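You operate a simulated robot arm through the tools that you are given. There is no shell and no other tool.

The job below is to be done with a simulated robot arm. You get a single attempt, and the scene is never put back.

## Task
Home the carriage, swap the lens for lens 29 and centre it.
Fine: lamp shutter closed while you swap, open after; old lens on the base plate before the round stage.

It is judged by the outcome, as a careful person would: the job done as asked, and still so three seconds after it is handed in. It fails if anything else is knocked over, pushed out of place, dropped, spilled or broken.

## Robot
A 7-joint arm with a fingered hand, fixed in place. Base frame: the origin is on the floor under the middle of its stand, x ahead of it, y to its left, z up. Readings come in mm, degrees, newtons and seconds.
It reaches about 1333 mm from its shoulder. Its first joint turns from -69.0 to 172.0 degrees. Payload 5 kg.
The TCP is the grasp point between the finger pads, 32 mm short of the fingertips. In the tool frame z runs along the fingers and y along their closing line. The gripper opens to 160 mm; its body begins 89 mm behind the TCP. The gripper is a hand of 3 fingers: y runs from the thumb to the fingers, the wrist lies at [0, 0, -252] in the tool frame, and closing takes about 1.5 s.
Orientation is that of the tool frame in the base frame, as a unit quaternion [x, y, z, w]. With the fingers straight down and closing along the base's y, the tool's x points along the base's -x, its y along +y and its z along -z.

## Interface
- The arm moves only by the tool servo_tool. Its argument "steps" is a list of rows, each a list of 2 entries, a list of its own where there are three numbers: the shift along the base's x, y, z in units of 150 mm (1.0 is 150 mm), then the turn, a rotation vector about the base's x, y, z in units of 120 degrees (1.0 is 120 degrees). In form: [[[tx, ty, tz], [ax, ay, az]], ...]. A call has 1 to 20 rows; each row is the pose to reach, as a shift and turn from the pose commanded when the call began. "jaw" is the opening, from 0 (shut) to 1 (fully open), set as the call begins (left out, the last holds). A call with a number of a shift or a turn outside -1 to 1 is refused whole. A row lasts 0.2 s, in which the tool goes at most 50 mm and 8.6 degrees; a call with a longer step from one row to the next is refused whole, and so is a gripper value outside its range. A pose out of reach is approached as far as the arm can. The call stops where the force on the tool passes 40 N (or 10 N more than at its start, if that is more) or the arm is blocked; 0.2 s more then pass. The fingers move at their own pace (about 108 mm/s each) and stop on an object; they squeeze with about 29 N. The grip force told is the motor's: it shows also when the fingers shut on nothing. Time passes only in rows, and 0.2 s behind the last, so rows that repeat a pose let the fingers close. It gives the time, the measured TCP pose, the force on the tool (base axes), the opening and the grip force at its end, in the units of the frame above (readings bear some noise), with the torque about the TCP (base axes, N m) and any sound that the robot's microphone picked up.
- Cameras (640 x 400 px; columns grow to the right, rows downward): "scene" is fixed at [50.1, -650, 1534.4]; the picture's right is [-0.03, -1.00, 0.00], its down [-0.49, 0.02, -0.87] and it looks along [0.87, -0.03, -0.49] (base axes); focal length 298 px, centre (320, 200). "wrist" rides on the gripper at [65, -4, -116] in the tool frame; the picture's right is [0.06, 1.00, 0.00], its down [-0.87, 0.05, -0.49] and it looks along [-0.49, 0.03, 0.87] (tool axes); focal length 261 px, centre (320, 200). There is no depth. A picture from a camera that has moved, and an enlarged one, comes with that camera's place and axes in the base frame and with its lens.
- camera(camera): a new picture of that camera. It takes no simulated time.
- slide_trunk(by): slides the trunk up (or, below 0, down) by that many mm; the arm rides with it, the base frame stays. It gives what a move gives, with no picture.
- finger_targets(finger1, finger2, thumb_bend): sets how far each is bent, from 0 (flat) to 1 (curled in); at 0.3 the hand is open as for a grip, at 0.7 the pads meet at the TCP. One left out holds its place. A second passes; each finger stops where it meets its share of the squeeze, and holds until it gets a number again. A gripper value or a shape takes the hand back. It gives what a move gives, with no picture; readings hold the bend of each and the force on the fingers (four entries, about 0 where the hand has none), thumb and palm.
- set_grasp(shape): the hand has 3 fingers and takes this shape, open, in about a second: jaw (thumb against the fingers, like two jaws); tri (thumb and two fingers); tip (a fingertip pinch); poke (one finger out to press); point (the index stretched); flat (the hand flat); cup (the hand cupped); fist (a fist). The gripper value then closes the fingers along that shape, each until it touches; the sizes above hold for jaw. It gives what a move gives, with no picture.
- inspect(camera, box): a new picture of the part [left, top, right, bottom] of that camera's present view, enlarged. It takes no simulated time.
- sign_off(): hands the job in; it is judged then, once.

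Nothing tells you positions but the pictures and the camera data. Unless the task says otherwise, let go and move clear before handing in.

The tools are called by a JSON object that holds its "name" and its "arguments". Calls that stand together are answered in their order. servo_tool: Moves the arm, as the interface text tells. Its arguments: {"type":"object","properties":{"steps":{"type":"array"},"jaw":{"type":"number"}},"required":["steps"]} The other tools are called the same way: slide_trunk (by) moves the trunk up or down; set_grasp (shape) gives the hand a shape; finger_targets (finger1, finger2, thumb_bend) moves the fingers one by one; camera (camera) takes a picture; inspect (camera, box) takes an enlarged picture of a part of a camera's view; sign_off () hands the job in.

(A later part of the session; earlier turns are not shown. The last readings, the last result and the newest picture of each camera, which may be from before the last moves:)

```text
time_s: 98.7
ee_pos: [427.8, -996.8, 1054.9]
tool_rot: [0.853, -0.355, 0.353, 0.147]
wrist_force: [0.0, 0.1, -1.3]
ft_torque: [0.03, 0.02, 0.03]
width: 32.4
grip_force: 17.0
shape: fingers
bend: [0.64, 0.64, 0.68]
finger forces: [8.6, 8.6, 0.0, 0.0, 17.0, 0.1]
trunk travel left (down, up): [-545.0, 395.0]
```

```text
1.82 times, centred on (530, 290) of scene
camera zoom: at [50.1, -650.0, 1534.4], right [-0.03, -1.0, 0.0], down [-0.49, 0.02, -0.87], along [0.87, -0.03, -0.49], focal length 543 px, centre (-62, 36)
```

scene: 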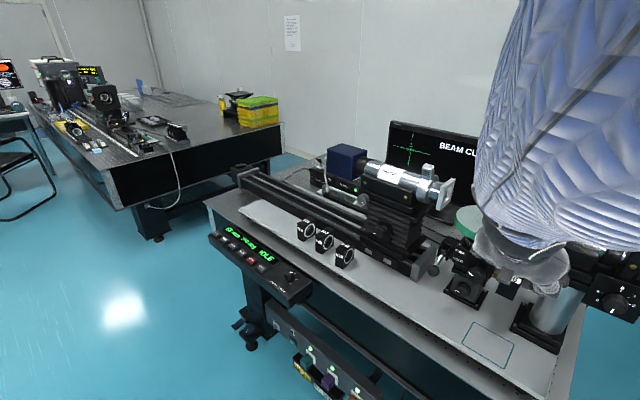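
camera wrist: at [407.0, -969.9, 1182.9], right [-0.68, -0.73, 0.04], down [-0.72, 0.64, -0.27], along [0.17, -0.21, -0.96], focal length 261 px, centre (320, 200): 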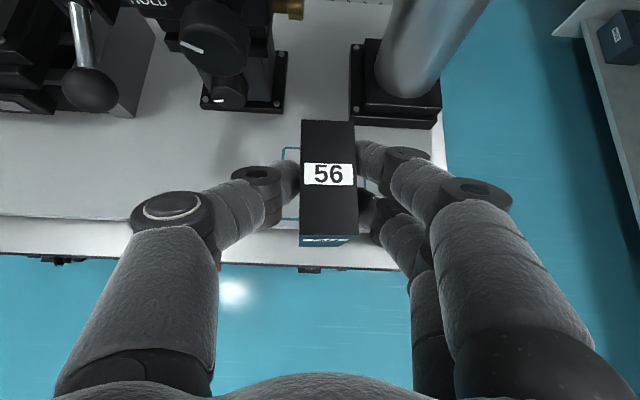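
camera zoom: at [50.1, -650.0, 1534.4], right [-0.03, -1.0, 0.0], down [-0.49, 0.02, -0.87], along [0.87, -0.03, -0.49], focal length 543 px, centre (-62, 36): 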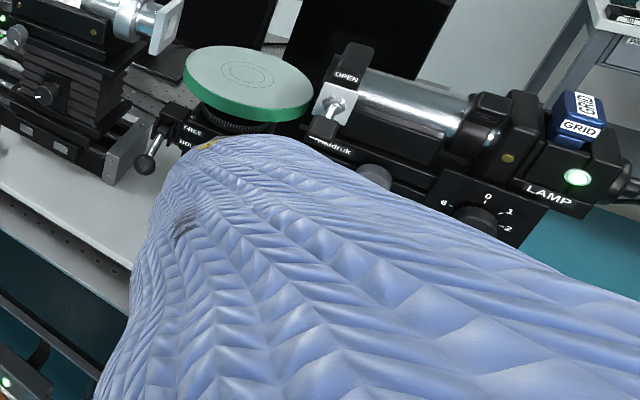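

The outline is in view directly ahead and beneath, with its centre at about (460,-1038). I'll slide forward over it and then lower.

{"name": "servo_tool", "arguments": {"steps": [[[0.06, -0.07, 0], [0, 0, 0]], [[0.12, -0.14, -0.05], [0, 0, 0]], [[0.184, -0.209, -0.1], [0, 0, 0]], [[0.184, -0.209, -0.2], [0, 0, 0]]]}}

{"name": "camera", "arguments": {"camera": "wrist"}}

```text
time_s: 99.7
ee_pos: [455.6, -1029.1, 1023.2]
tool_rot: [0.853, -0.355, 0.353, 0.147]
wrist_force: [0.0, -0.2, -2.6]
ft_torque: [0.0, 0.02, -0.01]
width: 32.1
grip_force: 16.5
shape: fingers
bend: [0.64, 0.64, 0.68]
finger forces: [8.6, 8.5, 0.0, 0.0, 17.0, 0.0]
trunk travel left (down, up): [-545.0, 395.0]
```

```text
taken
camera wrist: at [434.4, -1000.8, 1151.6], right [-0.68, -0.73, 0.04], down [-0.72, 0.64, -0.27], along [0.17, -0.21, -0.96], focal length 261 px, centre (320, 200)
```

wrist: 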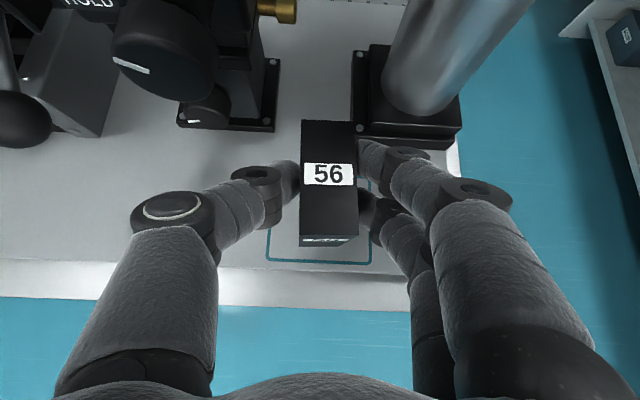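

The lens lines up with the outline's centre at about (461,-1038). I'll lower in small steps and watch the vertical force for touchdown.

{"name": "servo_tool", "arguments": {"steps": [[[0, 0, -0.05], [0, 0, 0]], [[0, 0, -0.1], [0, 0, 0]], [[0, 0, -0.14], [0, 0, 0]], [[0, 0, -0.17], [0, 0, 0]]]}}

{"name": "servo_tool", "arguments": {"steps": [[[0, 0, -0.02], [0, 0, 0]], [[0, 0, -0.035], [0, 0, 0]]]}}

{"name": "camera", "arguments": {"camera": "wrist"}}

```text
time_s: 100.7
ee_pos: [454.7, -1029.9, 998.4]
tool_rot: [0.853, -0.355, 0.352, 0.148]
wrist_force: [0.6, 0.6, -2.1]
ft_torque: [-0.01, 0.05, -0.01]
width: 32.3
grip_force: 16.6
shape: fingers
bend: [0.64, 0.64, 0.68]
finger forces: [8.6, 8.5, 0.0, 0.0, 17.0, 0.0]
trunk travel left (down, up): [-545.0, 395.0]
```

```text
time_s: 101.3
ee_pos: [454.6, -1031.6, 991.6]
tool_rot: [0.853, -0.355, 0.352, 0.148]
wrist_force: [0.4, 0.0, -2.8]
ft_torque: [0.02, 0.01, -0.02]
width: 32.4
grip_force: 16.9
shape: fingers
bend: [0.64, 0.64, 0.68]
finger forces: [8.6, 8.6, 0.1, 0.1, 17.0, 0.0]
trunk travel left (down, up): [-545.0, 395.0]
```

```text
taken
camera wrist: at [433.7, -1002.4, 1120.5], right [-0.68, -0.73, 0.04], down [-0.72, 0.64, -0.27], along [0.17, -0.21, -0.96], focal length 261 px, centre (320, 200)
```

wrist: 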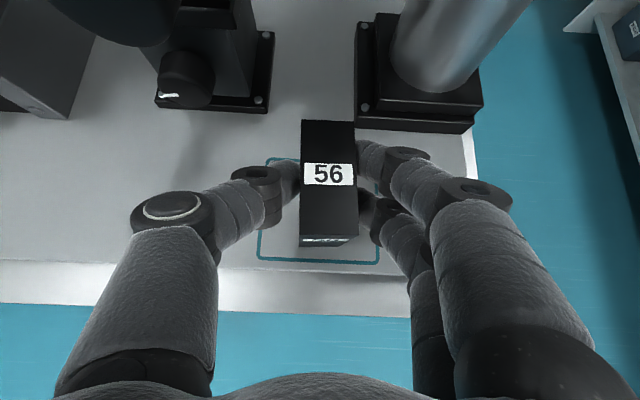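

No contact yet. The force shows only the lens weight, so I'll carry on in small increments.

{"name": "servo_tool", "arguments": {"steps": [[[0, 0, -0.015], [0, 0, 0]], [[0, 0, -0.03], [0, 0, 0]], [[0, 0, -0.045], [0, 0, 0]]]}}

```text
time_s: 102.1
ee_pos: [456.1, -1031.2, 985.9]
tool_rot: [0.853, -0.355, 0.353, 0.147]
wrist_force: [-0.5, 0.1, -1.9]
ft_torque: [0.06, 0.02, -0.01]
width: 32.5
grip_force: 17.2
shape: fingers
bend: [0.64, 0.64, 0.68]
finger forces: [8.6, 8.5, 0.1, 0.0, 17.0, 0.0]
trunk travel left (down, up): [-545.0, 395.0]
```

{"name": "servo_tool", "arguments": {"steps": [[[0, 0, -0.015], [0, 0, 0]], [[0, 0, -0.03], [0, 0, 0]]]}}

{"name": "camera", "arguments": {"camera": "wrist"}}

```text
time_s: 102.7
ee_pos: [455.9, -1030.2, 981.4]
tool_rot: [0.853, -0.355, 0.354, 0.148]
wrist_force: [-1.1, 0.2, 2.0]
ft_torque: [-0.01, 0.02, -0.01]
width: 32.4
grip_force: 17.5
shape: fingers
bend: [0.64, 0.64, 0.68]
finger forces: [8.4, 8.7, 0.0, 0.1, 17.6, 0.0]
trunk travel left (down, up): [-545.0, 395.0]
```

```text
taken
camera wrist: at [434.6, -1002.3, 1110.6], right [-0.68, -0.73, 0.04], down [-0.72, 0.64, -0.27], along [0.17, -0.21, -0.96], focal length 261 px, centre (320, 200)
```

wrist: 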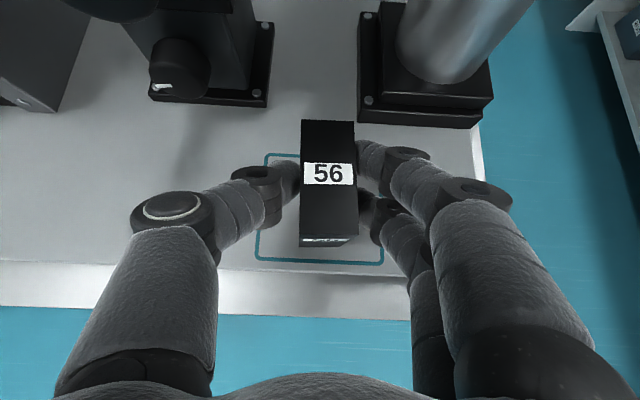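

Touchdown: the vertical force went from about -2 N to +2 N. I'll settle another millimetre and then open the fingers gently.

{"name": "servo_tool", "arguments": {"steps": [[[0, 0, -0.01], [0, 0, 0]]]}}

{"name": "finger_targets", "arguments": {"finger1": 0.61, "finger2": 0.61, "thumb_bend": 0.6}}

{"name": "finger_targets", "arguments": {"finger1": 0.57, "finger2": 0.57, "thumb_bend": 0.5}}

{"name": "camera", "arguments": {"camera": "wrist"}}

```text
time_s: 103.1
ee_pos: [455.7, -1030.6, 981.7]
tool_rot: [0.853, -0.355, 0.354, 0.147]
wrist_force: [0.9, -2.4, 6.2]
ft_torque: [-0.18, -0.03, 0.0]
width: 32.0
grip_force: 17.4
shape: fingers
bend: [0.64, 0.64, 0.68]
finger forces: [8.0, 9.2, 0.0, 0.0, 17.2, 0.1]
trunk travel left (down, up): [-545.0, 395.0]
```

```text
time_s: 104.1
ee_pos: [456.1, -1029.6, 980.8]
tool_rot: [0.853, -0.355, 0.352, 0.147]
wrist_force: [-0.2, 0.2, 0.9]
ft_torque: [0.01, -0.04, -0.03]
width: 45.3
grip_force: 0.1
shape: fingers
bend: [0.61, 0.61, 0.6]
finger forces: [0.1, 0.0, 0.0, 0.0, 0.0, 0.0]
trunk travel left (down, up): [-545.0, 395.0]
```

```text
time_s: 105.1
ee_pos: [454.7, -1030.9, 979.9]
tool_rot: [0.853, -0.355, 0.352, 0.147]
wrist_force: [-0.3, -0.8, -0.1]
ft_torque: [0.01, 0.0, -0.03]
width: 74.4
grip_force: 0.0
shape: fingers
bend: [0.56, 0.56, 0.5]
finger forces: [0.0, 0.0, 0.0, 0.2, 0.0, 0.1]
trunk travel left (down, up): [-545.0, 395.0]
```

```text
taken
camera wrist: at [434.5, -1001.6, 1108.9], right [-0.68, -0.73, 0.04], down [-0.72, 0.64, -0.27], along [0.17, -0.21, -0.96], focal length 261 px, centre (320, 200)
```

wrist: 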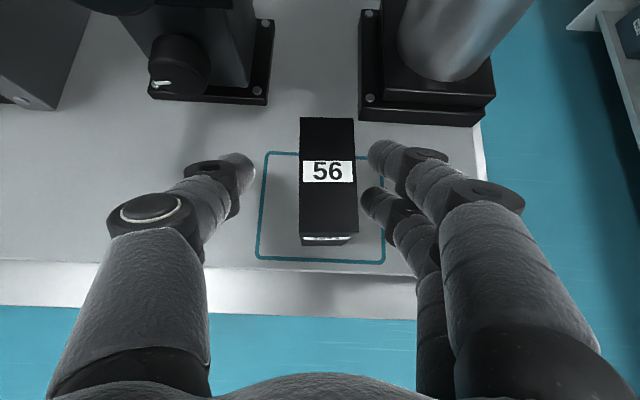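

Lens 56 stands upright and centred inside the outline. I'll back the hand out along its own axis.

{"name": "servo_tool", "arguments": {"steps": [[[-0.07, 0.07, 0.1], [0, 0, 0]], [[-0.16, 0.16, 0.23], [0, 0, 0]], [[-0.28, 0.28, 0.4], [0, 0, 0]], [[-0.43, 0.43, 0.6], [0, 0, 0]], [[-0.55, 0.55, 0.8], [0, 0, 0]]]}}

{"name": "camera", "arguments": {"camera": "wrist"}}

{"name": "camera", "arguments": {"camera": "scene"}}

```text
time_s: 106.3
ee_pos: [369.1, -945.7, 1102.5]
tool_rot: [0.853, -0.355, 0.353, 0.147]
wrist_force: [0.4, -0.2, -0.6]
ft_torque: [0.01, 0.01, 0.0]
width: 74.7
grip_force: 0.2
shape: fingers
bend: [0.56, 0.56, 0.5]
finger forces: [0.0, 0.1, 0.1, 0.0, 0.1, 0.0]
trunk travel left (down, up): [-545.0, 395.0]
```

```text
taken
camera wrist: at [347.7, -918.3, 1231.2], right [-0.68, -0.73, 0.04], down [-0.72, 0.64, -0.27], along [0.17, -0.21, -0.96], focal length 261 px, centre (320, 200)
```

wrist: 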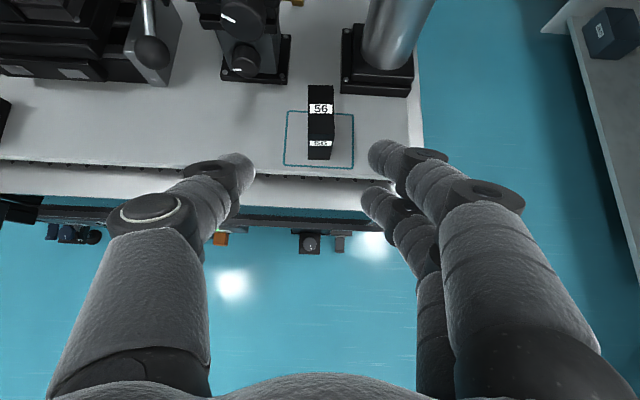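

```text
taken
```

scene: 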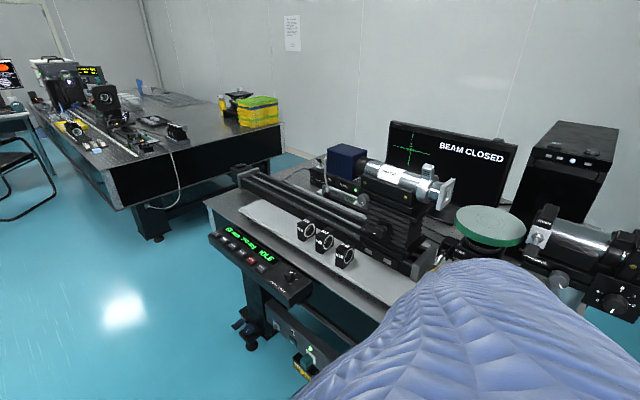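

Lens 56 is placed, and the monitor reads "BEAM CLOSED". Lens 29 works out at about (879,-634) with its top near z 990, square to the bench. I'll travel along the front of the bench towards it at a safe height.

{"name": "servo_tool", "arguments": {"steps": [[[0.1, 0.1, 0.2], [0, 0, 0]], [[0.3, 0.25, 0.3], [0, 0, 0]], [[0.53, 0.44, 0.35], [0, 0, 0]], [[0.75, 0.63, 0.35], [0, 0, 0]]]}}

{"name": "servo_tool", "arguments": {"steps": [[[0.22, 0.19, 0], [0, 0, 0]], [[0.44, 0.38, 0], [0, 0, 0]], [[0.66, 0.57, 0], [0, 0, 0]], [[0.88, 0.75, 0], [0, 0, 0]]]}}

{"name": "camera", "arguments": {"camera": "wrist"}}

{"name": "camera", "arguments": {"camera": "scene"}}

```text
time_s: 107.3
ee_pos: [482.8, -854.1, 1152.5]
tool_rot: [0.853, -0.355, 0.352, 0.147]
wrist_force: [0.7, 0.1, -0.6]
ft_torque: [-0.06, 0.04, -0.02]
width: 74.9
grip_force: 0.0
shape: fingers
bend: [0.56, 0.56, 0.5]
finger forces: [0.0, 0.0, 0.0, 0.0, 0.0, 0.0]
trunk travel left (down, up): [-545.0, 395.0]
```

```text
time_s: 108.3
ee_pos: [618.7, -742.5, 1149.7]
tool_rot: [0.853, -0.355, 0.353, 0.148]
wrist_force: [0.4, -0.1, 0.6]
ft_torque: [-0.02, 0.02, -0.01]
width: 74.7
grip_force: 0.0
shape: fingers
bend: [0.56, 0.56, 0.5]
finger forces: [0.0, 0.0, 0.0, 0.1, 0.0, 0.1]
trunk travel left (down, up): [-545.0, 395.0]
```

```text
taken
camera wrist: at [597.3, -713.9, 1280.4], right [-0.68, -0.73, 0.05], down [-0.72, 0.65, -0.27], along [0.16, -0.21, -0.96], focal length 261 px, centre (320, 200)
```

wrist: 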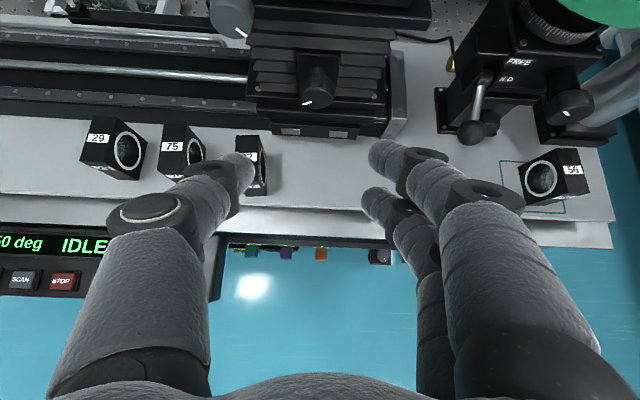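

```text
taken
```

scene: 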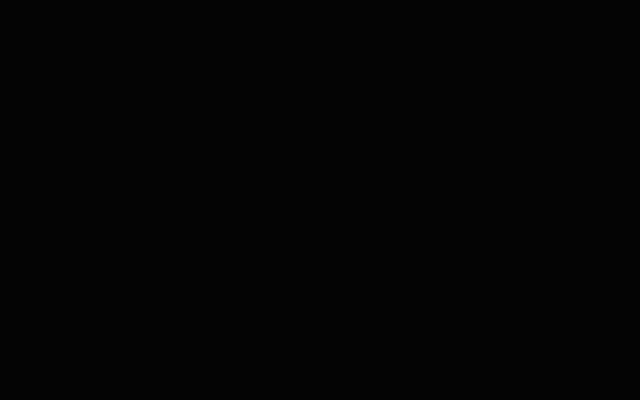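

The arm is covering the scene camera for the moment, but the wrist view is clear and shows all the lenses standing. I'll continue towards lens 29.

{"name": "servo_tool", "arguments": {"steps": [[[0.22, 0.19, 0], [0, 0, 0]], [[0.44, 0.38, 0], [0, 0, 0]], [[0.66, 0.57, 0], [0, 0, 0]]]}}

{"name": "camera", "arguments": {"camera": "wrist"}}

{"name": "camera", "arguments": {"camera": "scene"}}

```text
time_s: 109.1
ee_pos: [720.0, -653.5, 1150.6]
tool_rot: [0.853, -0.355, 0.352, 0.149]
wrist_force: [1.1, -0.2, -0.1]
ft_torque: [-0.02, 0.01, -0.01]
width: 75.0
grip_force: 0.0
shape: fingers
bend: [0.56, 0.56, 0.5]
finger forces: [0.1, 0.1, 0.0, 0.0, 0.0, 0.0]
trunk travel left (down, up): [-545.0, 395.0]
```

```text
taken
camera wrist: at [699.0, -624.6, 1280.6], right [-0.68, -0.73, 0.05], down [-0.72, 0.64, -0.27], along [0.16, -0.21, -0.96], focal length 261 px, centre (320, 200)
```

wrist: 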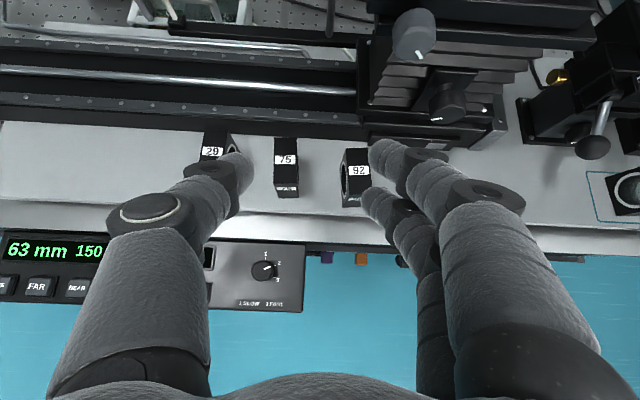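

```text
taken
```

scene: 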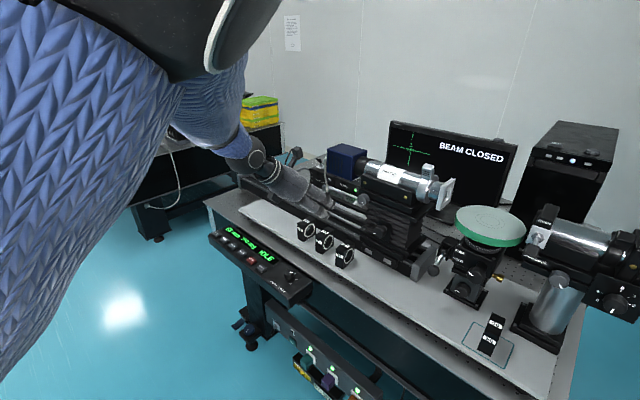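

The scene view shows lens 56 standing in its outline. I'll move on until lens 29 is between the fingers.

{"name": "servo_tool", "arguments": {"steps": [[[0.2, 0.2, 0], [0, 0, 0]], [[0.4, 0.4, 0], [0, 0, 0]], [[0.6, 0.6, -0.1], [0, 0, 0]]]}}

{"name": "camera", "arguments": {"camera": "wrist"}}

{"name": "camera", "arguments": {"camera": "scene"}}

```text
time_s: 109.9
ee_pos: [810.4, -561.6, 1137.0]
tool_rot: [0.854, -0.356, 0.351, 0.147]
wrist_force: [1.3, 0.1, -0.2]
ft_torque: [-0.03, 0.02, 0.01]
width: 75.2
grip_force: 0.0
shape: fingers
bend: [0.56, 0.56, 0.5]
finger forces: [0.0, 0.1, 0.0, 0.1, 0.0, 0.0]
trunk travel left (down, up): [-545.0, 395.0]
```

```text
taken
camera wrist: at [789.0, -533.0, 1266.6], right [-0.68, -0.73, 0.05], down [-0.72, 0.65, -0.26], along [0.16, -0.21, -0.96], focal length 261 px, centre (320, 200)
```

wrist: 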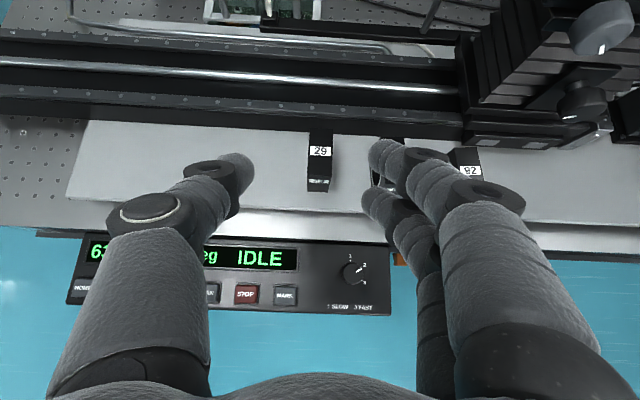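

```text
taken
```

scene: 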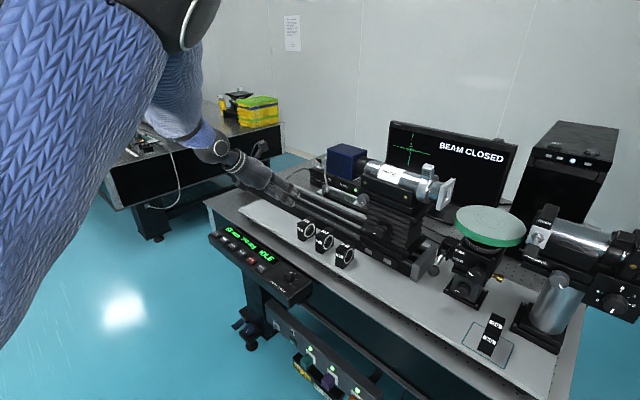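

{"name": "inspect", "arguments": {"camera": "wrist", "box": [270, 110, 370, 210]}}

{"name": "inspect", "arguments": {"camera": "wrist", "box": [240, 90, 500, 250]}}

```text
4.00 times, centred on (320, 160) of wrist
camera zoom: at [789.0, -533.0, 1266.6], right [-0.68, -0.73, 0.05], down [-0.72, 0.65, -0.26], along [0.16, -0.21, -0.96], focal length 1043 px, centre (320, 360)
```

zoom: 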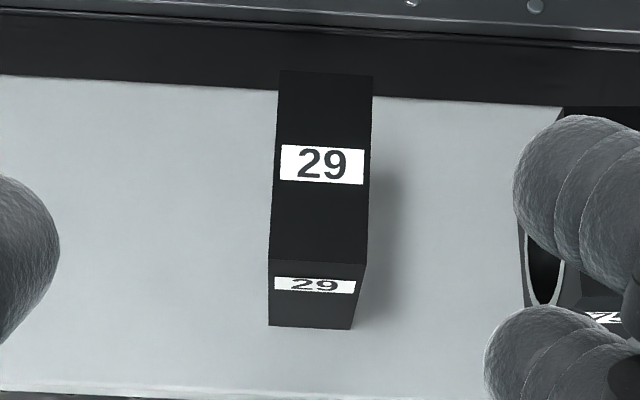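

```text
2.46 times, centred on (370, 170) of wrist
camera zoom: at [789.0, -533.0, 1266.6], right [-0.68, -0.73, 0.05], down [-0.72, 0.65, -0.26], along [0.16, -0.21, -0.96], focal length 642 px, centre (197, 274)
```

zoom: 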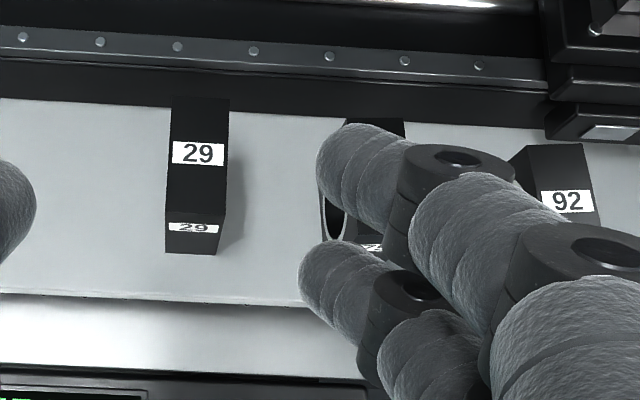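

Lens 29's centre is about (878.5,-632.6), square to the bench. I'll narrow the right fingers and drop straight down in front of it.

{"name": "finger_targets", "arguments": {"finger1": 0.6, "finger2": 0.6, "thumb_bend": 0.5}}

{"name": "servo_tool", "arguments": {"steps": [[[0, 0, -0.15], [0, 0, 0]], [[0, 0, -0.3], [0, 0, 0]], [[0, 0, -0.44], [0, 0, 0]]]}}

{"name": "camera", "arguments": {"camera": "wrist"}}

```text
time_s: 110.9
ee_pos: [807.7, -561.7, 1139.0]
tool_rot: [0.853, -0.355, 0.353, 0.147]
wrist_force: [-0.5, -0.7, 1.0]
ft_torque: [0.02, -0.02, -0.02]
width: 68.1
grip_force: 0.1
shape: fingers
bend: [0.6, 0.6, 0.5]
finger forces: [0.1, 0.0, 0.1, 0.1, 0.0, 0.1]
trunk travel left (down, up): [-545.0, 395.0]
```

```text
time_s: 111.7
ee_pos: [808.2, -561.9, 1072.0]
tool_rot: [0.853, -0.355, 0.352, 0.147]
wrist_force: [-0.6, -0.8, -0.2]
ft_torque: [0.0, -0.04, 0.06]
width: 67.6
grip_force: 0.0
shape: fingers
bend: [0.6, 0.6, 0.5]
finger forces: [0.0, 0.0, 0.0, 0.0, 0.0, 0.1]
trunk travel left (down, up): [-545.0, 395.0]
```

```text
taken
camera wrist: at [787.3, -533.2, 1201.6], right [-0.68, -0.73, 0.04], down [-0.72, 0.64, -0.27], along [0.17, -0.21, -0.96], focal length 261 px, centre (320, 200)
```

wrist: 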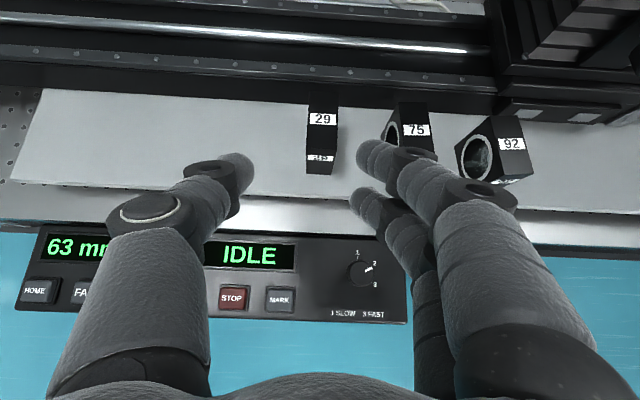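

Lens 29 is lined up between thumb and fingers. I'll advance along the tool axis, stopping part-way to check.

{"name": "servo_tool", "arguments": {"steps": [[[0.1, -0.1, -0.15], [0, 0, 0]], [[0.2, -0.2, -0.3], [0, 0, 0]], [[0.3, -0.295, -0.44], [0, 0, 0]]]}}

{"name": "camera", "arguments": {"camera": "wrist"}}

{"name": "inspect", "arguments": {"camera": "scene", "box": [240, 150, 400, 290]}}

```text
time_s: 112.5
ee_pos: [852.7, -607.4, 1004.1]
tool_rot: [0.853, -0.355, 0.352, 0.147]
wrist_force: [0.5, -0.4, -0.6]
ft_torque: [-0.02, -0.02, 0.01]
width: 67.6
grip_force: 0.0
shape: fingers
bend: [0.6, 0.6, 0.5]
finger forces: [0.0, 0.0, 0.1, 0.0, 0.0, 0.1]
trunk travel left (down, up): [-545.0, 395.0]
```

```text
taken
camera wrist: at [831.6, -579.6, 1132.6], right [-0.68, -0.73, 0.05], down [-0.72, 0.64, -0.26], along [0.17, -0.21, -0.96], focal length 261 px, centre (320, 200)
```

wrist: 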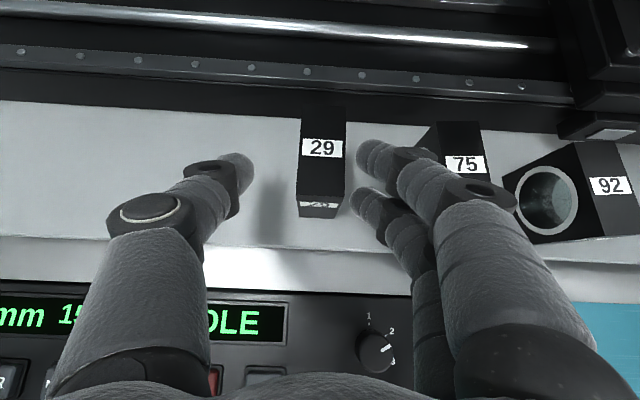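

```text
2.86 times, centred on (320, 220) of scene
camera zoom: at [50.1, -650.0, 1534.4], right [-0.03, -1.0, 0.0], down [-0.49, 0.02, -0.87], along [0.87, -0.03, -0.49], focal length 853 px, centre (320, 143)
```

zoom: 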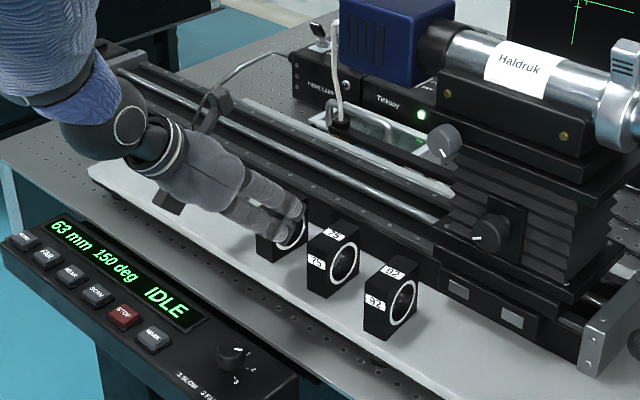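

There's good clearance on both sides, and lens 75 isn't touched. I'll go the last 35 mm in.

{"name": "servo_tool", "arguments": {"steps": [[[0.06, -0.055, -0.075], [0, 0, 0]], [[0.125, -0.11, -0.154], [0, 0, 0]]]}}

{"name": "camera", "arguments": {"camera": "wrist"}}

{"name": "inspect", "arguments": {"camera": "scene", "box": [240, 170, 380, 290]}}

```text
time_s: 113.1
ee_pos: [871.3, -623.6, 984.0]
tool_rot: [0.853, -0.355, 0.352, 0.148]
wrist_force: [-0.5, -0.3, 0.8]
ft_torque: [-0.01, -0.02, 0.0]
width: 67.5
grip_force: 0.0
shape: fingers
bend: [0.6, 0.6, 0.5]
finger forces: [0.0, 0.0, 0.0, 0.0, 0.0, 0.0]
trunk travel left (down, up): [-545.0, 395.0]
```

```text
taken
camera wrist: at [849.9, -596.0, 1112.9], right [-0.68, -0.73, 0.04], down [-0.72, 0.64, -0.27], along [0.17, -0.21, -0.96], focal length 261 px, centre (320, 200)
```

wrist: 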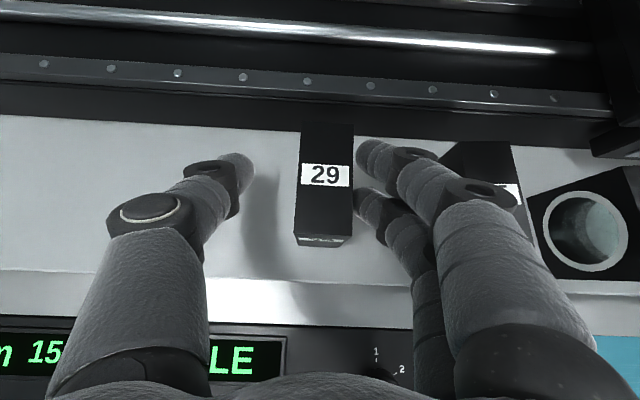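

```text
3.33 times, centred on (310, 230) of scene
camera zoom: at [50.1, -650.0, 1534.4], right [-0.03, -1.0, 0.0], down [-0.49, 0.02, -0.87], along [0.87, -0.03, -0.49], focal length 995 px, centre (353, 100)
```

zoom: 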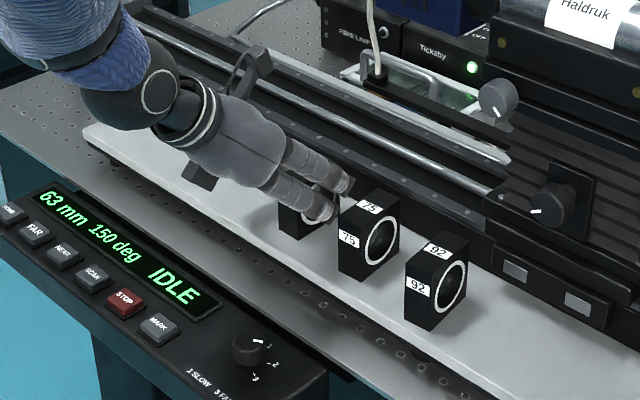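

The lens sits in the hand exactly as lens 56 did. I'll close in two stages.

{"name": "finger_targets", "arguments": {"finger1": 0.62, "finger2": 0.62, "thumb_bend": 0.63}}

{"name": "finger_targets", "arguments": {"finger1": 0.7, "finger2": 0.7, "thumb_bend": 0.75}}

{"name": "camera", "arguments": {"camera": "wrist"}}

```text
time_s: 114.1
ee_pos: [870.4, -624.3, 984.4]
tool_rot: [0.853, -0.355, 0.353, 0.148]
wrist_force: [-0.3, 0.1, -1.2]
ft_torque: [-0.04, 0.01, -0.01]
width: 38.8
grip_force: 0.2
shape: fingers
bend: [0.62, 0.62, 0.63]
finger forces: [0.2, 0.2, 0.0, 0.1, 0.0, 0.0]
trunk travel left (down, up): [-545.0, 395.0]
```

```text
time_s: 115.1
ee_pos: [871.6, -624.3, 982.4]
tool_rot: [0.853, -0.355, 0.352, 0.147]
wrist_force: [-0.4, 0.2, 1.0]
ft_torque: [0.01, 0.01, 0.04]
width: 32.3
grip_force: 17.3
shape: fingers
bend: [0.64, 0.64, 0.68]
finger forces: [8.8, 8.6, 0.0, 0.0, 17.6, 0.0]
trunk travel left (down, up): [-545.0, 395.0]
```

```text
taken
camera wrist: at [850.0, -596.1, 1112.5], right [-0.68, -0.73, 0.04], down [-0.72, 0.64, -0.27], along [0.17, -0.21, -0.96], focal length 261 px, centre (320, 200)
```

wrist: 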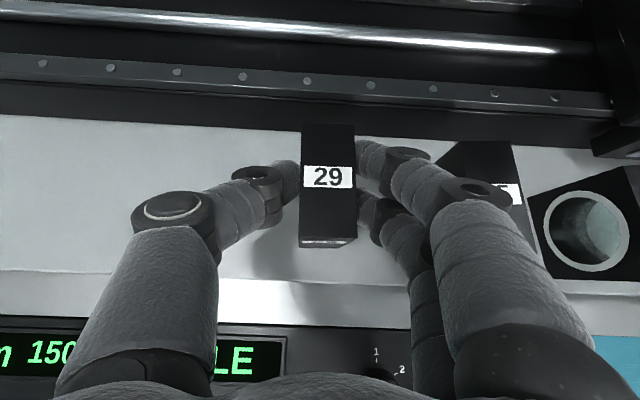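

The grip is identical to before. I'll lift straight up, checking that lens 75 stays put.

{"name": "servo_tool", "arguments": {"steps": [[[0, 0, 0.06], [0, 0, 0]], [[0, 0, 0.14], [0, 0, 0]], [[0, 0, 0.26], [0, 0, 0]]]}}

{"name": "camera", "arguments": {"camera": "wrist"}}

{"name": "inspect", "arguments": {"camera": "scene", "box": [240, 150, 400, 290]}}

```text
time_s: 115.9
ee_pos: [870.9, -623.8, 1023.5]
tool_rot: [0.853, -0.355, 0.353, 0.147]
wrist_force: [0.3, -0.3, -1.6]
ft_torque: [0.02, 0.02, -0.02]
width: 32.2
grip_force: 16.9
shape: fingers
bend: [0.64, 0.64, 0.68]
finger forces: [8.8, 8.8, 0.0, 0.0, 17.5, 0.0]
trunk travel left (down, up): [-545.0, 395.0]
```

```text
taken
camera wrist: at [849.2, -596.0, 1152.0], right [-0.68, -0.73, 0.04], down [-0.72, 0.64, -0.27], along [0.17, -0.21, -0.96], focal length 261 px, centre (320, 200)
```

wrist: 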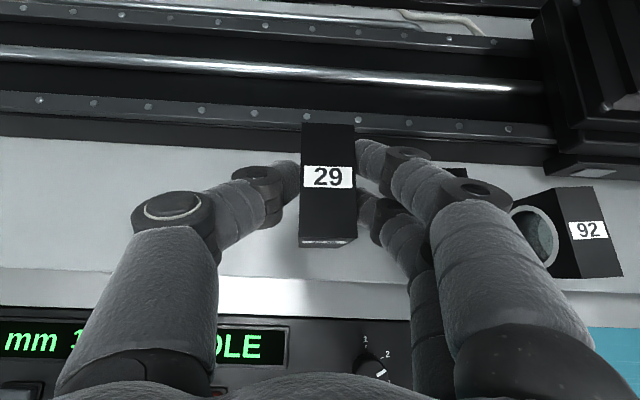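

```text
2.86 times, centred on (320, 220) of scene
camera zoom: at [50.1, -650.0, 1534.4], right [-0.03, -1.0, 0.0], down [-0.49, 0.02, -0.87], along [0.87, -0.03, -0.49], focal length 853 px, centre (320, 143)
```

zoom: 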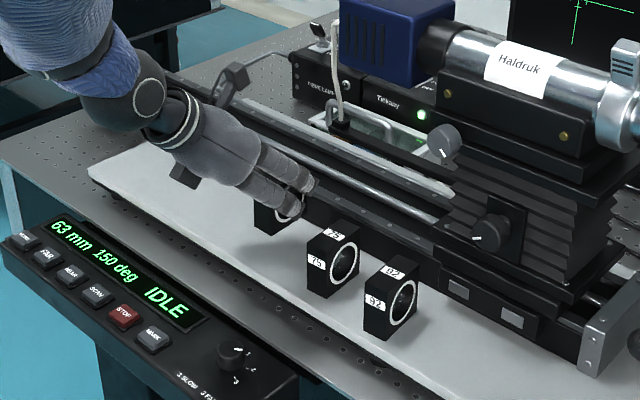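

Lens 29 is in hand and lenses 75 and 92 are undisturbed. I'll lift higher, back away from the rail and raise the trunk for the stage.

{"name": "servo_tool", "arguments": {"steps": [[[0, 0, 0.25], [0, 0, 0]], [[-0.1, 0.1, 0.5], [0, 0, 0]], [[-0.25, 0.25, 0.7], [0, 0, 0]], [[-0.4, 0.4, 0.8], [0, 0, 0]]]}}

{"name": "slide_trunk", "arguments": {"by": 150}}

{"name": "servo_tool", "arguments": {"steps": [[[-0.22, -0.22, 0], [0, 0, 0]], [[-0.44, -0.44, 0], [0, 0, 0]], [[-0.66, -0.66, 0], [0, 0, 0]], [[-0.88, -0.88, 0], [0, 0, 0]]]}}

{"name": "camera", "arguments": {"camera": "wrist"}}

{"name": "camera", "arguments": {"camera": "scene"}}

```text
time_s: 116.9
ee_pos: [809.9, -560.3, 1142.6]
tool_rot: [0.853, -0.354, 0.354, 0.146]
wrist_force: [-0.5, 0.7, -2.3]
ft_torque: [-0.02, 0.02, -0.02]
width: 32.4
grip_force: 18.3
shape: fingers
bend: [0.64, 0.64, 0.68]
finger forces: [8.7, 8.6, 0.0, 0.0, 17.6, 0.0]
trunk travel left (down, up): [-545.0, 395.0]
```

```text
time_s: 118.7
ee_pos: [811.3, -559.0, 1291.2]
tool_rot: [0.853, -0.355, 0.353, 0.147]
wrist_force: [0.6, 0.8, -2.1]
ft_torque: [-0.03, 0.02, 0.01]
width: 32.6
grip_force: 17.8
shape: fingers
bend: [0.64, 0.64, 0.68]
finger forces: [8.8, 8.6, 0.1, 0.0, 17.4, 0.1]
trunk travel left (down, up): [-695.0, 245.0]
```

```text
time_s: 119.7
ee_pos: [679.9, -689.9, 1292.2]
tool_rot: [0.853, -0.355, 0.353, 0.146]
wrist_force: [0.3, -0.2, -2.5]
ft_torque: [0.06, -0.01, -0.03]
width: 32.3
grip_force: 17.2
shape: fingers
bend: [0.64, 0.64, 0.68]
finger forces: [8.6, 8.5, 0.1, 0.1, 17.2, 0.0]
trunk travel left (down, up): [-695.0, 245.0]
```

```text
taken
camera wrist: at [657.9, -662.6, 1421.9], right [-0.68, -0.74, 0.04], down [-0.72, 0.64, -0.27], along [0.17, -0.21, -0.96], focal length 261 px, centre (320, 200)
```

wrist: 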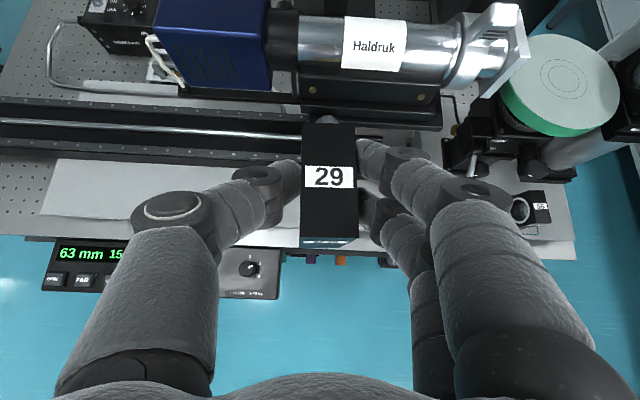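

```text
taken
```

scene: 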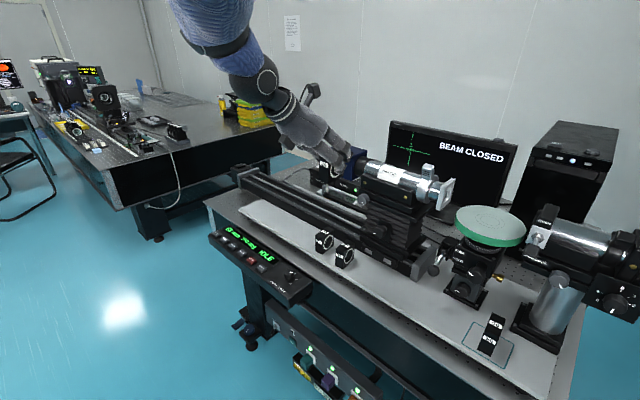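

Everything is steady and the rings on the empty stage are visible. I'll carry on to the stage.

{"name": "servo_tool", "arguments": {"steps": [[[-0.22, -0.22, 0.05], [0, 0, 0]], [[-0.44, -0.44, 0.1], [0, 0, 0]], [[-0.66, -0.66, 0.15], [0, 0, 0]], [[-0.72, -0.72, 0.2], [0, 0, 0]]]}}

{"name": "servo_tool", "arguments": {"steps": [[[-0.22, -0.22, 0], [0, 0, 0]], [[-0.44, -0.44, 0], [0, 0, 0]], [[-0.66, -0.66, 0], [0, 0, 0]], [[-0.72, -0.72, 0], [0, 0, 0]]]}}

{"name": "camera", "arguments": {"camera": "wrist"}}

{"name": "camera", "arguments": {"camera": "scene"}}

```text
time_s: 120.7
ee_pos: [569.8, -800.2, 1321.2]
tool_rot: [0.854, -0.354, 0.353, 0.147]
wrist_force: [0.8, 0.5, -2.2]
ft_torque: [0.02, 0.03, -0.01]
width: 32.1
grip_force: 17.7
shape: fingers
bend: [0.64, 0.64, 0.68]
finger forces: [8.7, 8.6, 0.0, 0.0, 17.1, 0.1]
trunk travel left (down, up): [-695.0, 245.0]
```

```text
time_s: 121.7
ee_pos: [463.0, -910.7, 1319.3]
tool_rot: [0.853, -0.355, 0.353, 0.148]
wrist_force: [0.1, 1.0, -1.9]
ft_torque: [0.03, 0.02, 0.01]
width: 31.8
grip_force: 16.8
shape: fingers
bend: [0.64, 0.64, 0.68]
finger forces: [8.7, 8.5, 0.1, 0.1, 17.1, 0.1]
trunk travel left (down, up): [-695.0, 245.0]
```

```text
taken
camera wrist: at [440.9, -881.6, 1448.8], right [-0.68, -0.73, 0.05], down [-0.72, 0.64, -0.27], along [0.17, -0.21, -0.96], focal length 261 px, centre (320, 200)
```

wrist: 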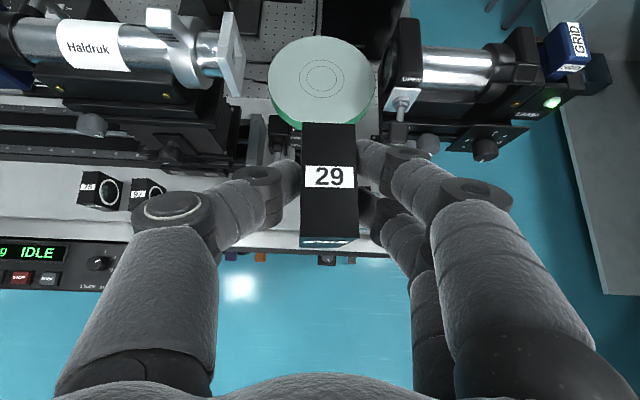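

```text
taken
```

scene: 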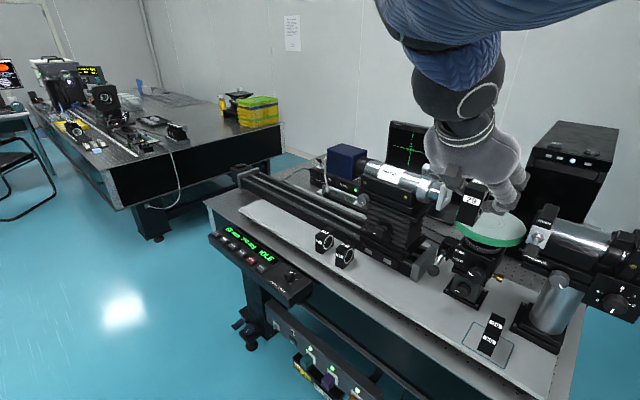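

The rings are fully visible ahead. I'll zoom in to measure the stage centre and the optical axis.

{"name": "inspect", "arguments": {"camera": "wrist", "box": [262, 30, 382, 130]}}

{"name": "inspect", "arguments": {"camera": "wrist", "box": [180, 0, 440, 150]}}

```text
4.00 times, centred on (322, 80) of wrist
camera zoom: at [440.9, -881.6, 1448.8], right [-0.68, -0.73, 0.05], down [-0.72, 0.64, -0.27], along [0.17, -0.21, -0.96], focal length 1043 px, centre (312, 680)
```

zoom: 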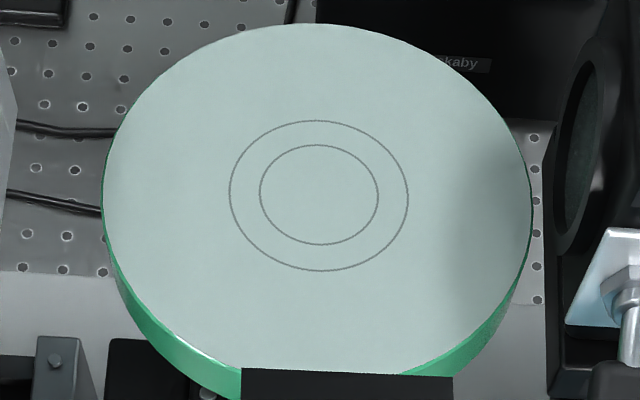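

```text
2.46 times, centred on (310, 75) of wrist
camera zoom: at [440.9, -881.6, 1448.8], right [-0.68, -0.73, 0.05], down [-0.72, 0.64, -0.27], along [0.17, -0.21, -0.96], focal length 642 px, centre (345, 508)
```

zoom: 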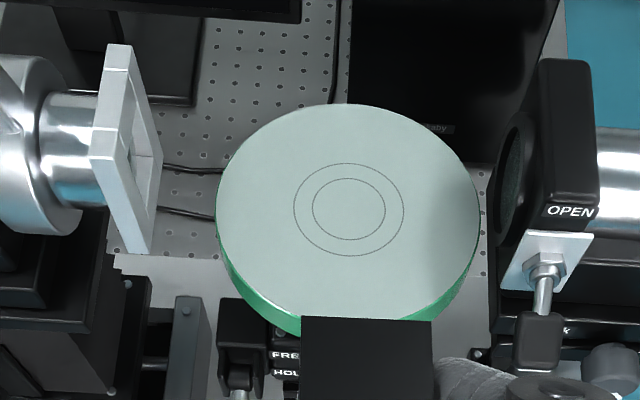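

The ring centre is at about e=317, n=1185 in bench coordinates (x≈613, y≈-1062), at height 1156. Both lenses were gripped almost identically, so I know where to bring the hand. I'll move above the stage first.

{"name": "servo_tool", "arguments": {"steps": [[[0.2, -0.195, 0], [0, 0, 0]], [[0.4, -0.39, 0], [0, 0, 0]], [[0.6, -0.585, 0], [0, 0, 0]], [[0.8, -0.78, 0], [0, 0, 0]], [[0.969, -0.947, 0], [0, 0, 0]]]}}

{"name": "camera", "arguments": {"camera": "wrist"}}

{"name": "inspect", "arguments": {"camera": "scene", "box": [430, 110, 590, 260]}}

```text
time_s: 122.9
ee_pos: [607.0, -1050.6, 1322.1]
tool_rot: [0.853, -0.355, 0.353, 0.148]
wrist_force: [-0.1, 0.1, -1.6]
ft_torque: [0.02, 0.04, 0.01]
width: 32.3
grip_force: 17.6
shape: fingers
bend: [0.64, 0.64, 0.68]
finger forces: [8.7, 8.5, 0.0, 0.1, 17.2, 0.0]
trunk travel left (down, up): [-695.0, 245.0]
```

```text
taken
camera wrist: at [588.1, -1022.7, 1450.9], right [-0.68, -0.73, 0.05], down [-0.72, 0.64, -0.26], along [0.17, -0.21, -0.96], focal length 261 px, centre (320, 200)
```

wrist: 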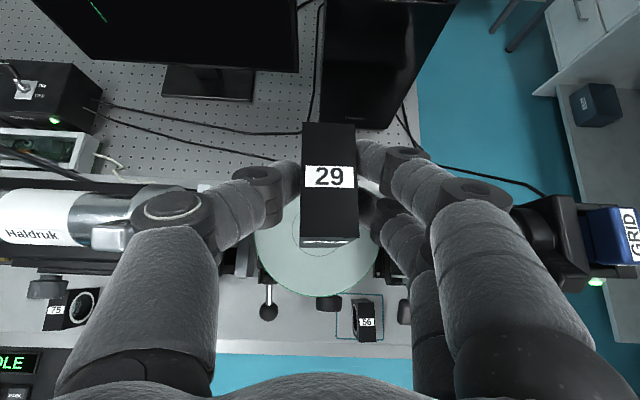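

```text
2.67 times, centred on (510, 185) of scene
camera zoom: at [50.1, -650.0, 1534.4], right [-0.03, -1.0, 0.0], down [-0.49, 0.02, -0.87], along [0.87, -0.03, -0.49], focal length 796 px, centre (-187, 240)
```

zoom: 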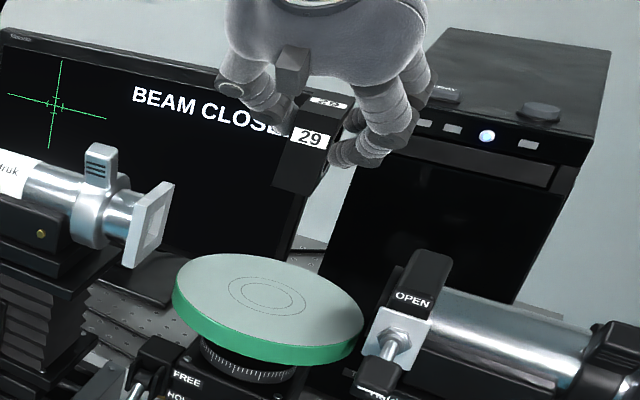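

I'm above the stage with the lens centred over the rings. I'll lower to about 10 mm above the surface and re-check.

{"name": "servo_tool", "arguments": {"steps": [[[-0.005, -0.003, -0.2], [0, 0, 0]], [[-0.01, -0.005, -0.4], [0, 0, 0]], [[-0.012, -0.006, -0.55], [0, 0, 0]], [[-0.012, -0.006, -0.65], [0, 0, 0]]]}}

{"name": "camera", "arguments": {"camera": "wrist"}}

{"name": "inspect", "arguments": {"camera": "wrist", "box": [220, 100, 420, 300]}}

{"name": "inspect", "arguments": {"camera": "scene", "box": [440, 160, 540, 260]}}

```text
time_s: 123.9
ee_pos: [607.0, -1050.5, 1224.5]
tool_rot: [0.854, -0.355, 0.352, 0.147]
wrist_force: [0.0, -0.7, -1.6]
ft_torque: [0.02, 0.0, 0.0]
width: 32.2
grip_force: 17.4
shape: fingers
bend: [0.64, 0.64, 0.68]
finger forces: [8.7, 8.5, 0.1, 0.0, 17.0, 0.0]
trunk travel left (down, up): [-695.0, 245.0]
```

```text
taken
camera wrist: at [585.9, -1022.5, 1353.0], right [-0.68, -0.73, 0.04], down [-0.72, 0.64, -0.27], along [0.17, -0.21, -0.96], focal length 261 px, centre (320, 200)
```

wrist: 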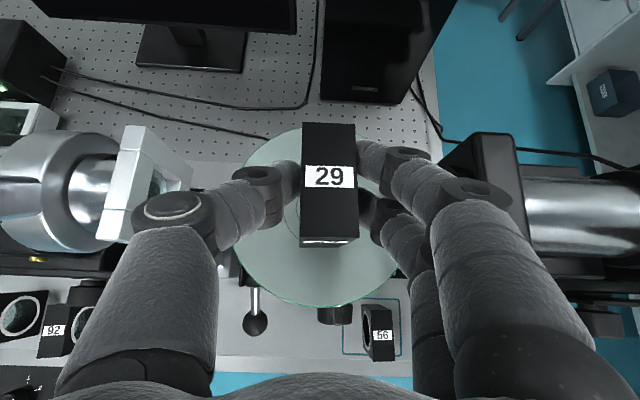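

```text
2.00 times, centred on (320, 200) of wrist
camera zoom: at [585.9, -1022.5, 1353.0], right [-0.68, -0.73, 0.04], down [-0.72, 0.64, -0.27], along [0.17, -0.21, -0.96], focal length 521 px, centre (320, 200)
```

zoom: 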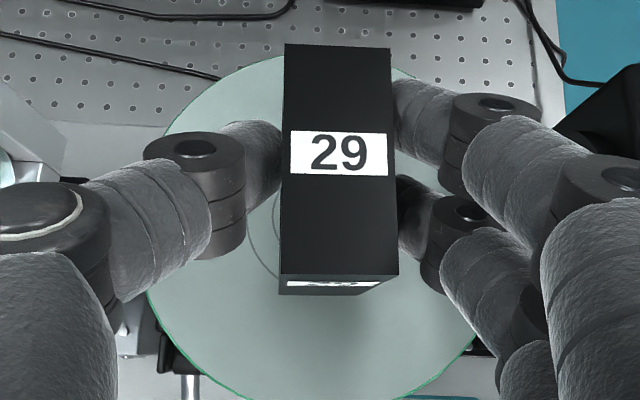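

```text
4.00 times, centred on (490, 210) of scene
camera zoom: at [50.1, -650.0, 1534.4], right [-0.03, -1.0, 0.0], down [-0.49, 0.02, -0.87], along [0.87, -0.03, -0.49], focal length 1194 px, centre (-360, 160)
```

zoom: 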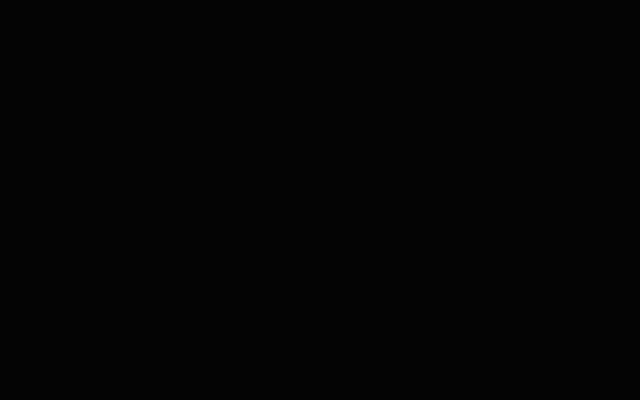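

Alignment is within about 1 mm. I'll lower the last centimetre slowly, watching for touchdown.

{"name": "servo_tool", "arguments": {"steps": [[[0.002, -0.005, -0.02], [0, 0, 0]], [[0.003, -0.006, -0.04], [0, 0, 0]], [[0.003, -0.006, -0.055], [0, 0, 0]]]}}

{"name": "servo_tool", "arguments": {"steps": [[[0, 0, -0.01], [0, 0, 0]], [[0, 0, -0.02], [0, 0, 0]]]}}

```text
time_s: 124.7
ee_pos: [607.7, -1051.4, 1213.4]
tool_rot: [0.853, -0.355, 0.353, 0.147]
wrist_force: [-0.7, -0.8, -1.4]
ft_torque: [0.04, 0.0, 0.0]
width: 32.2
grip_force: 16.7
shape: fingers
bend: [0.64, 0.64, 0.68]
finger forces: [8.6, 8.5, 0.1, 0.0, 17.3, 0.1]
trunk travel left (down, up): [-695.0, 245.0]
```

```text
time_s: 125.3
ee_pos: [606.8, -1051.3, 1211.3]
tool_rot: [0.853, -0.355, 0.352, 0.147]
wrist_force: [0.7, -0.1, -0.7]
ft_torque: [0.02, 0.02, 0.02]
width: 32.1
grip_force: 16.6
shape: fingers
bend: [0.64, 0.64, 0.68]
finger forces: [8.6, 8.5, 0.0, 0.0, 17.3, 0.0]
trunk travel left (down, up): [-695.0, 245.0]
```

{"name": "servo_tool", "arguments": {"steps": [[[0, 0, -0.01], [0, 0, 0]], [[0, 0, -0.01], [0, 0, 0]]]}}

{"name": "servo_tool", "arguments": {"steps": [[[0, 0, -0.01], [0, 0, 0]], [[0, 0, -0.01], [0, 0, 0]]]}}

{"name": "inspect", "arguments": {"camera": "wrist", "box": [220, 100, 420, 300]}}

```text
time_s: 125.9
ee_pos: [606.4, -1050.4, 1211.4]
tool_rot: [0.853, -0.354, 0.354, 0.147]
wrist_force: [1.7, -0.8, 1.5]
ft_torque: [0.01, -0.01, 0.03]
width: 32.2
grip_force: 16.9
shape: fingers
bend: [0.64, 0.64, 0.68]
finger forces: [8.4, 8.4, 0.0, 0.1, 17.7, 0.1]
trunk travel left (down, up): [-695.0, 245.0]
```

```text
time_s: 126.5
ee_pos: [607.2, -1051.3, 1211.0]
tool_rot: [0.853, -0.354, 0.355, 0.148]
wrist_force: [2.5, -0.1, 8.6]
ft_torque: [-0.13, -0.08, 0.03]
width: 32.2
grip_force: 18.4
shape: fingers
bend: [0.64, 0.64, 0.68]
finger forces: [8.0, 8.9, 0.1, 0.0, 19.0, 0.0]
trunk travel left (down, up): [-695.0, 245.0]
```

```text
2.00 times, centred on (320, 200) of wrist
camera zoom: at [584.6, -1023.3, 1340.0], right [-0.68, -0.73, 0.04], down [-0.72, 0.64, -0.27], along [0.17, -0.21, -0.96], focal length 521 px, centre (320, 200)
```

zoom: 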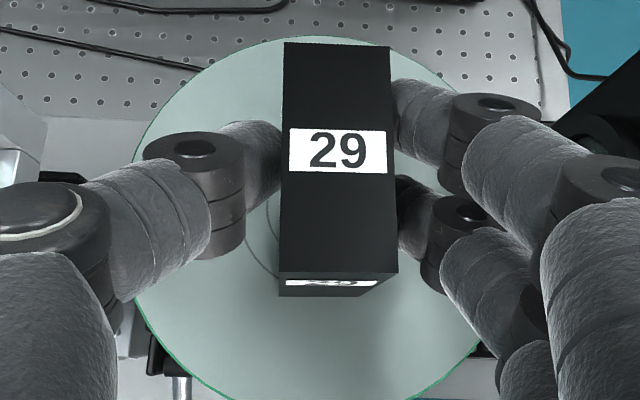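

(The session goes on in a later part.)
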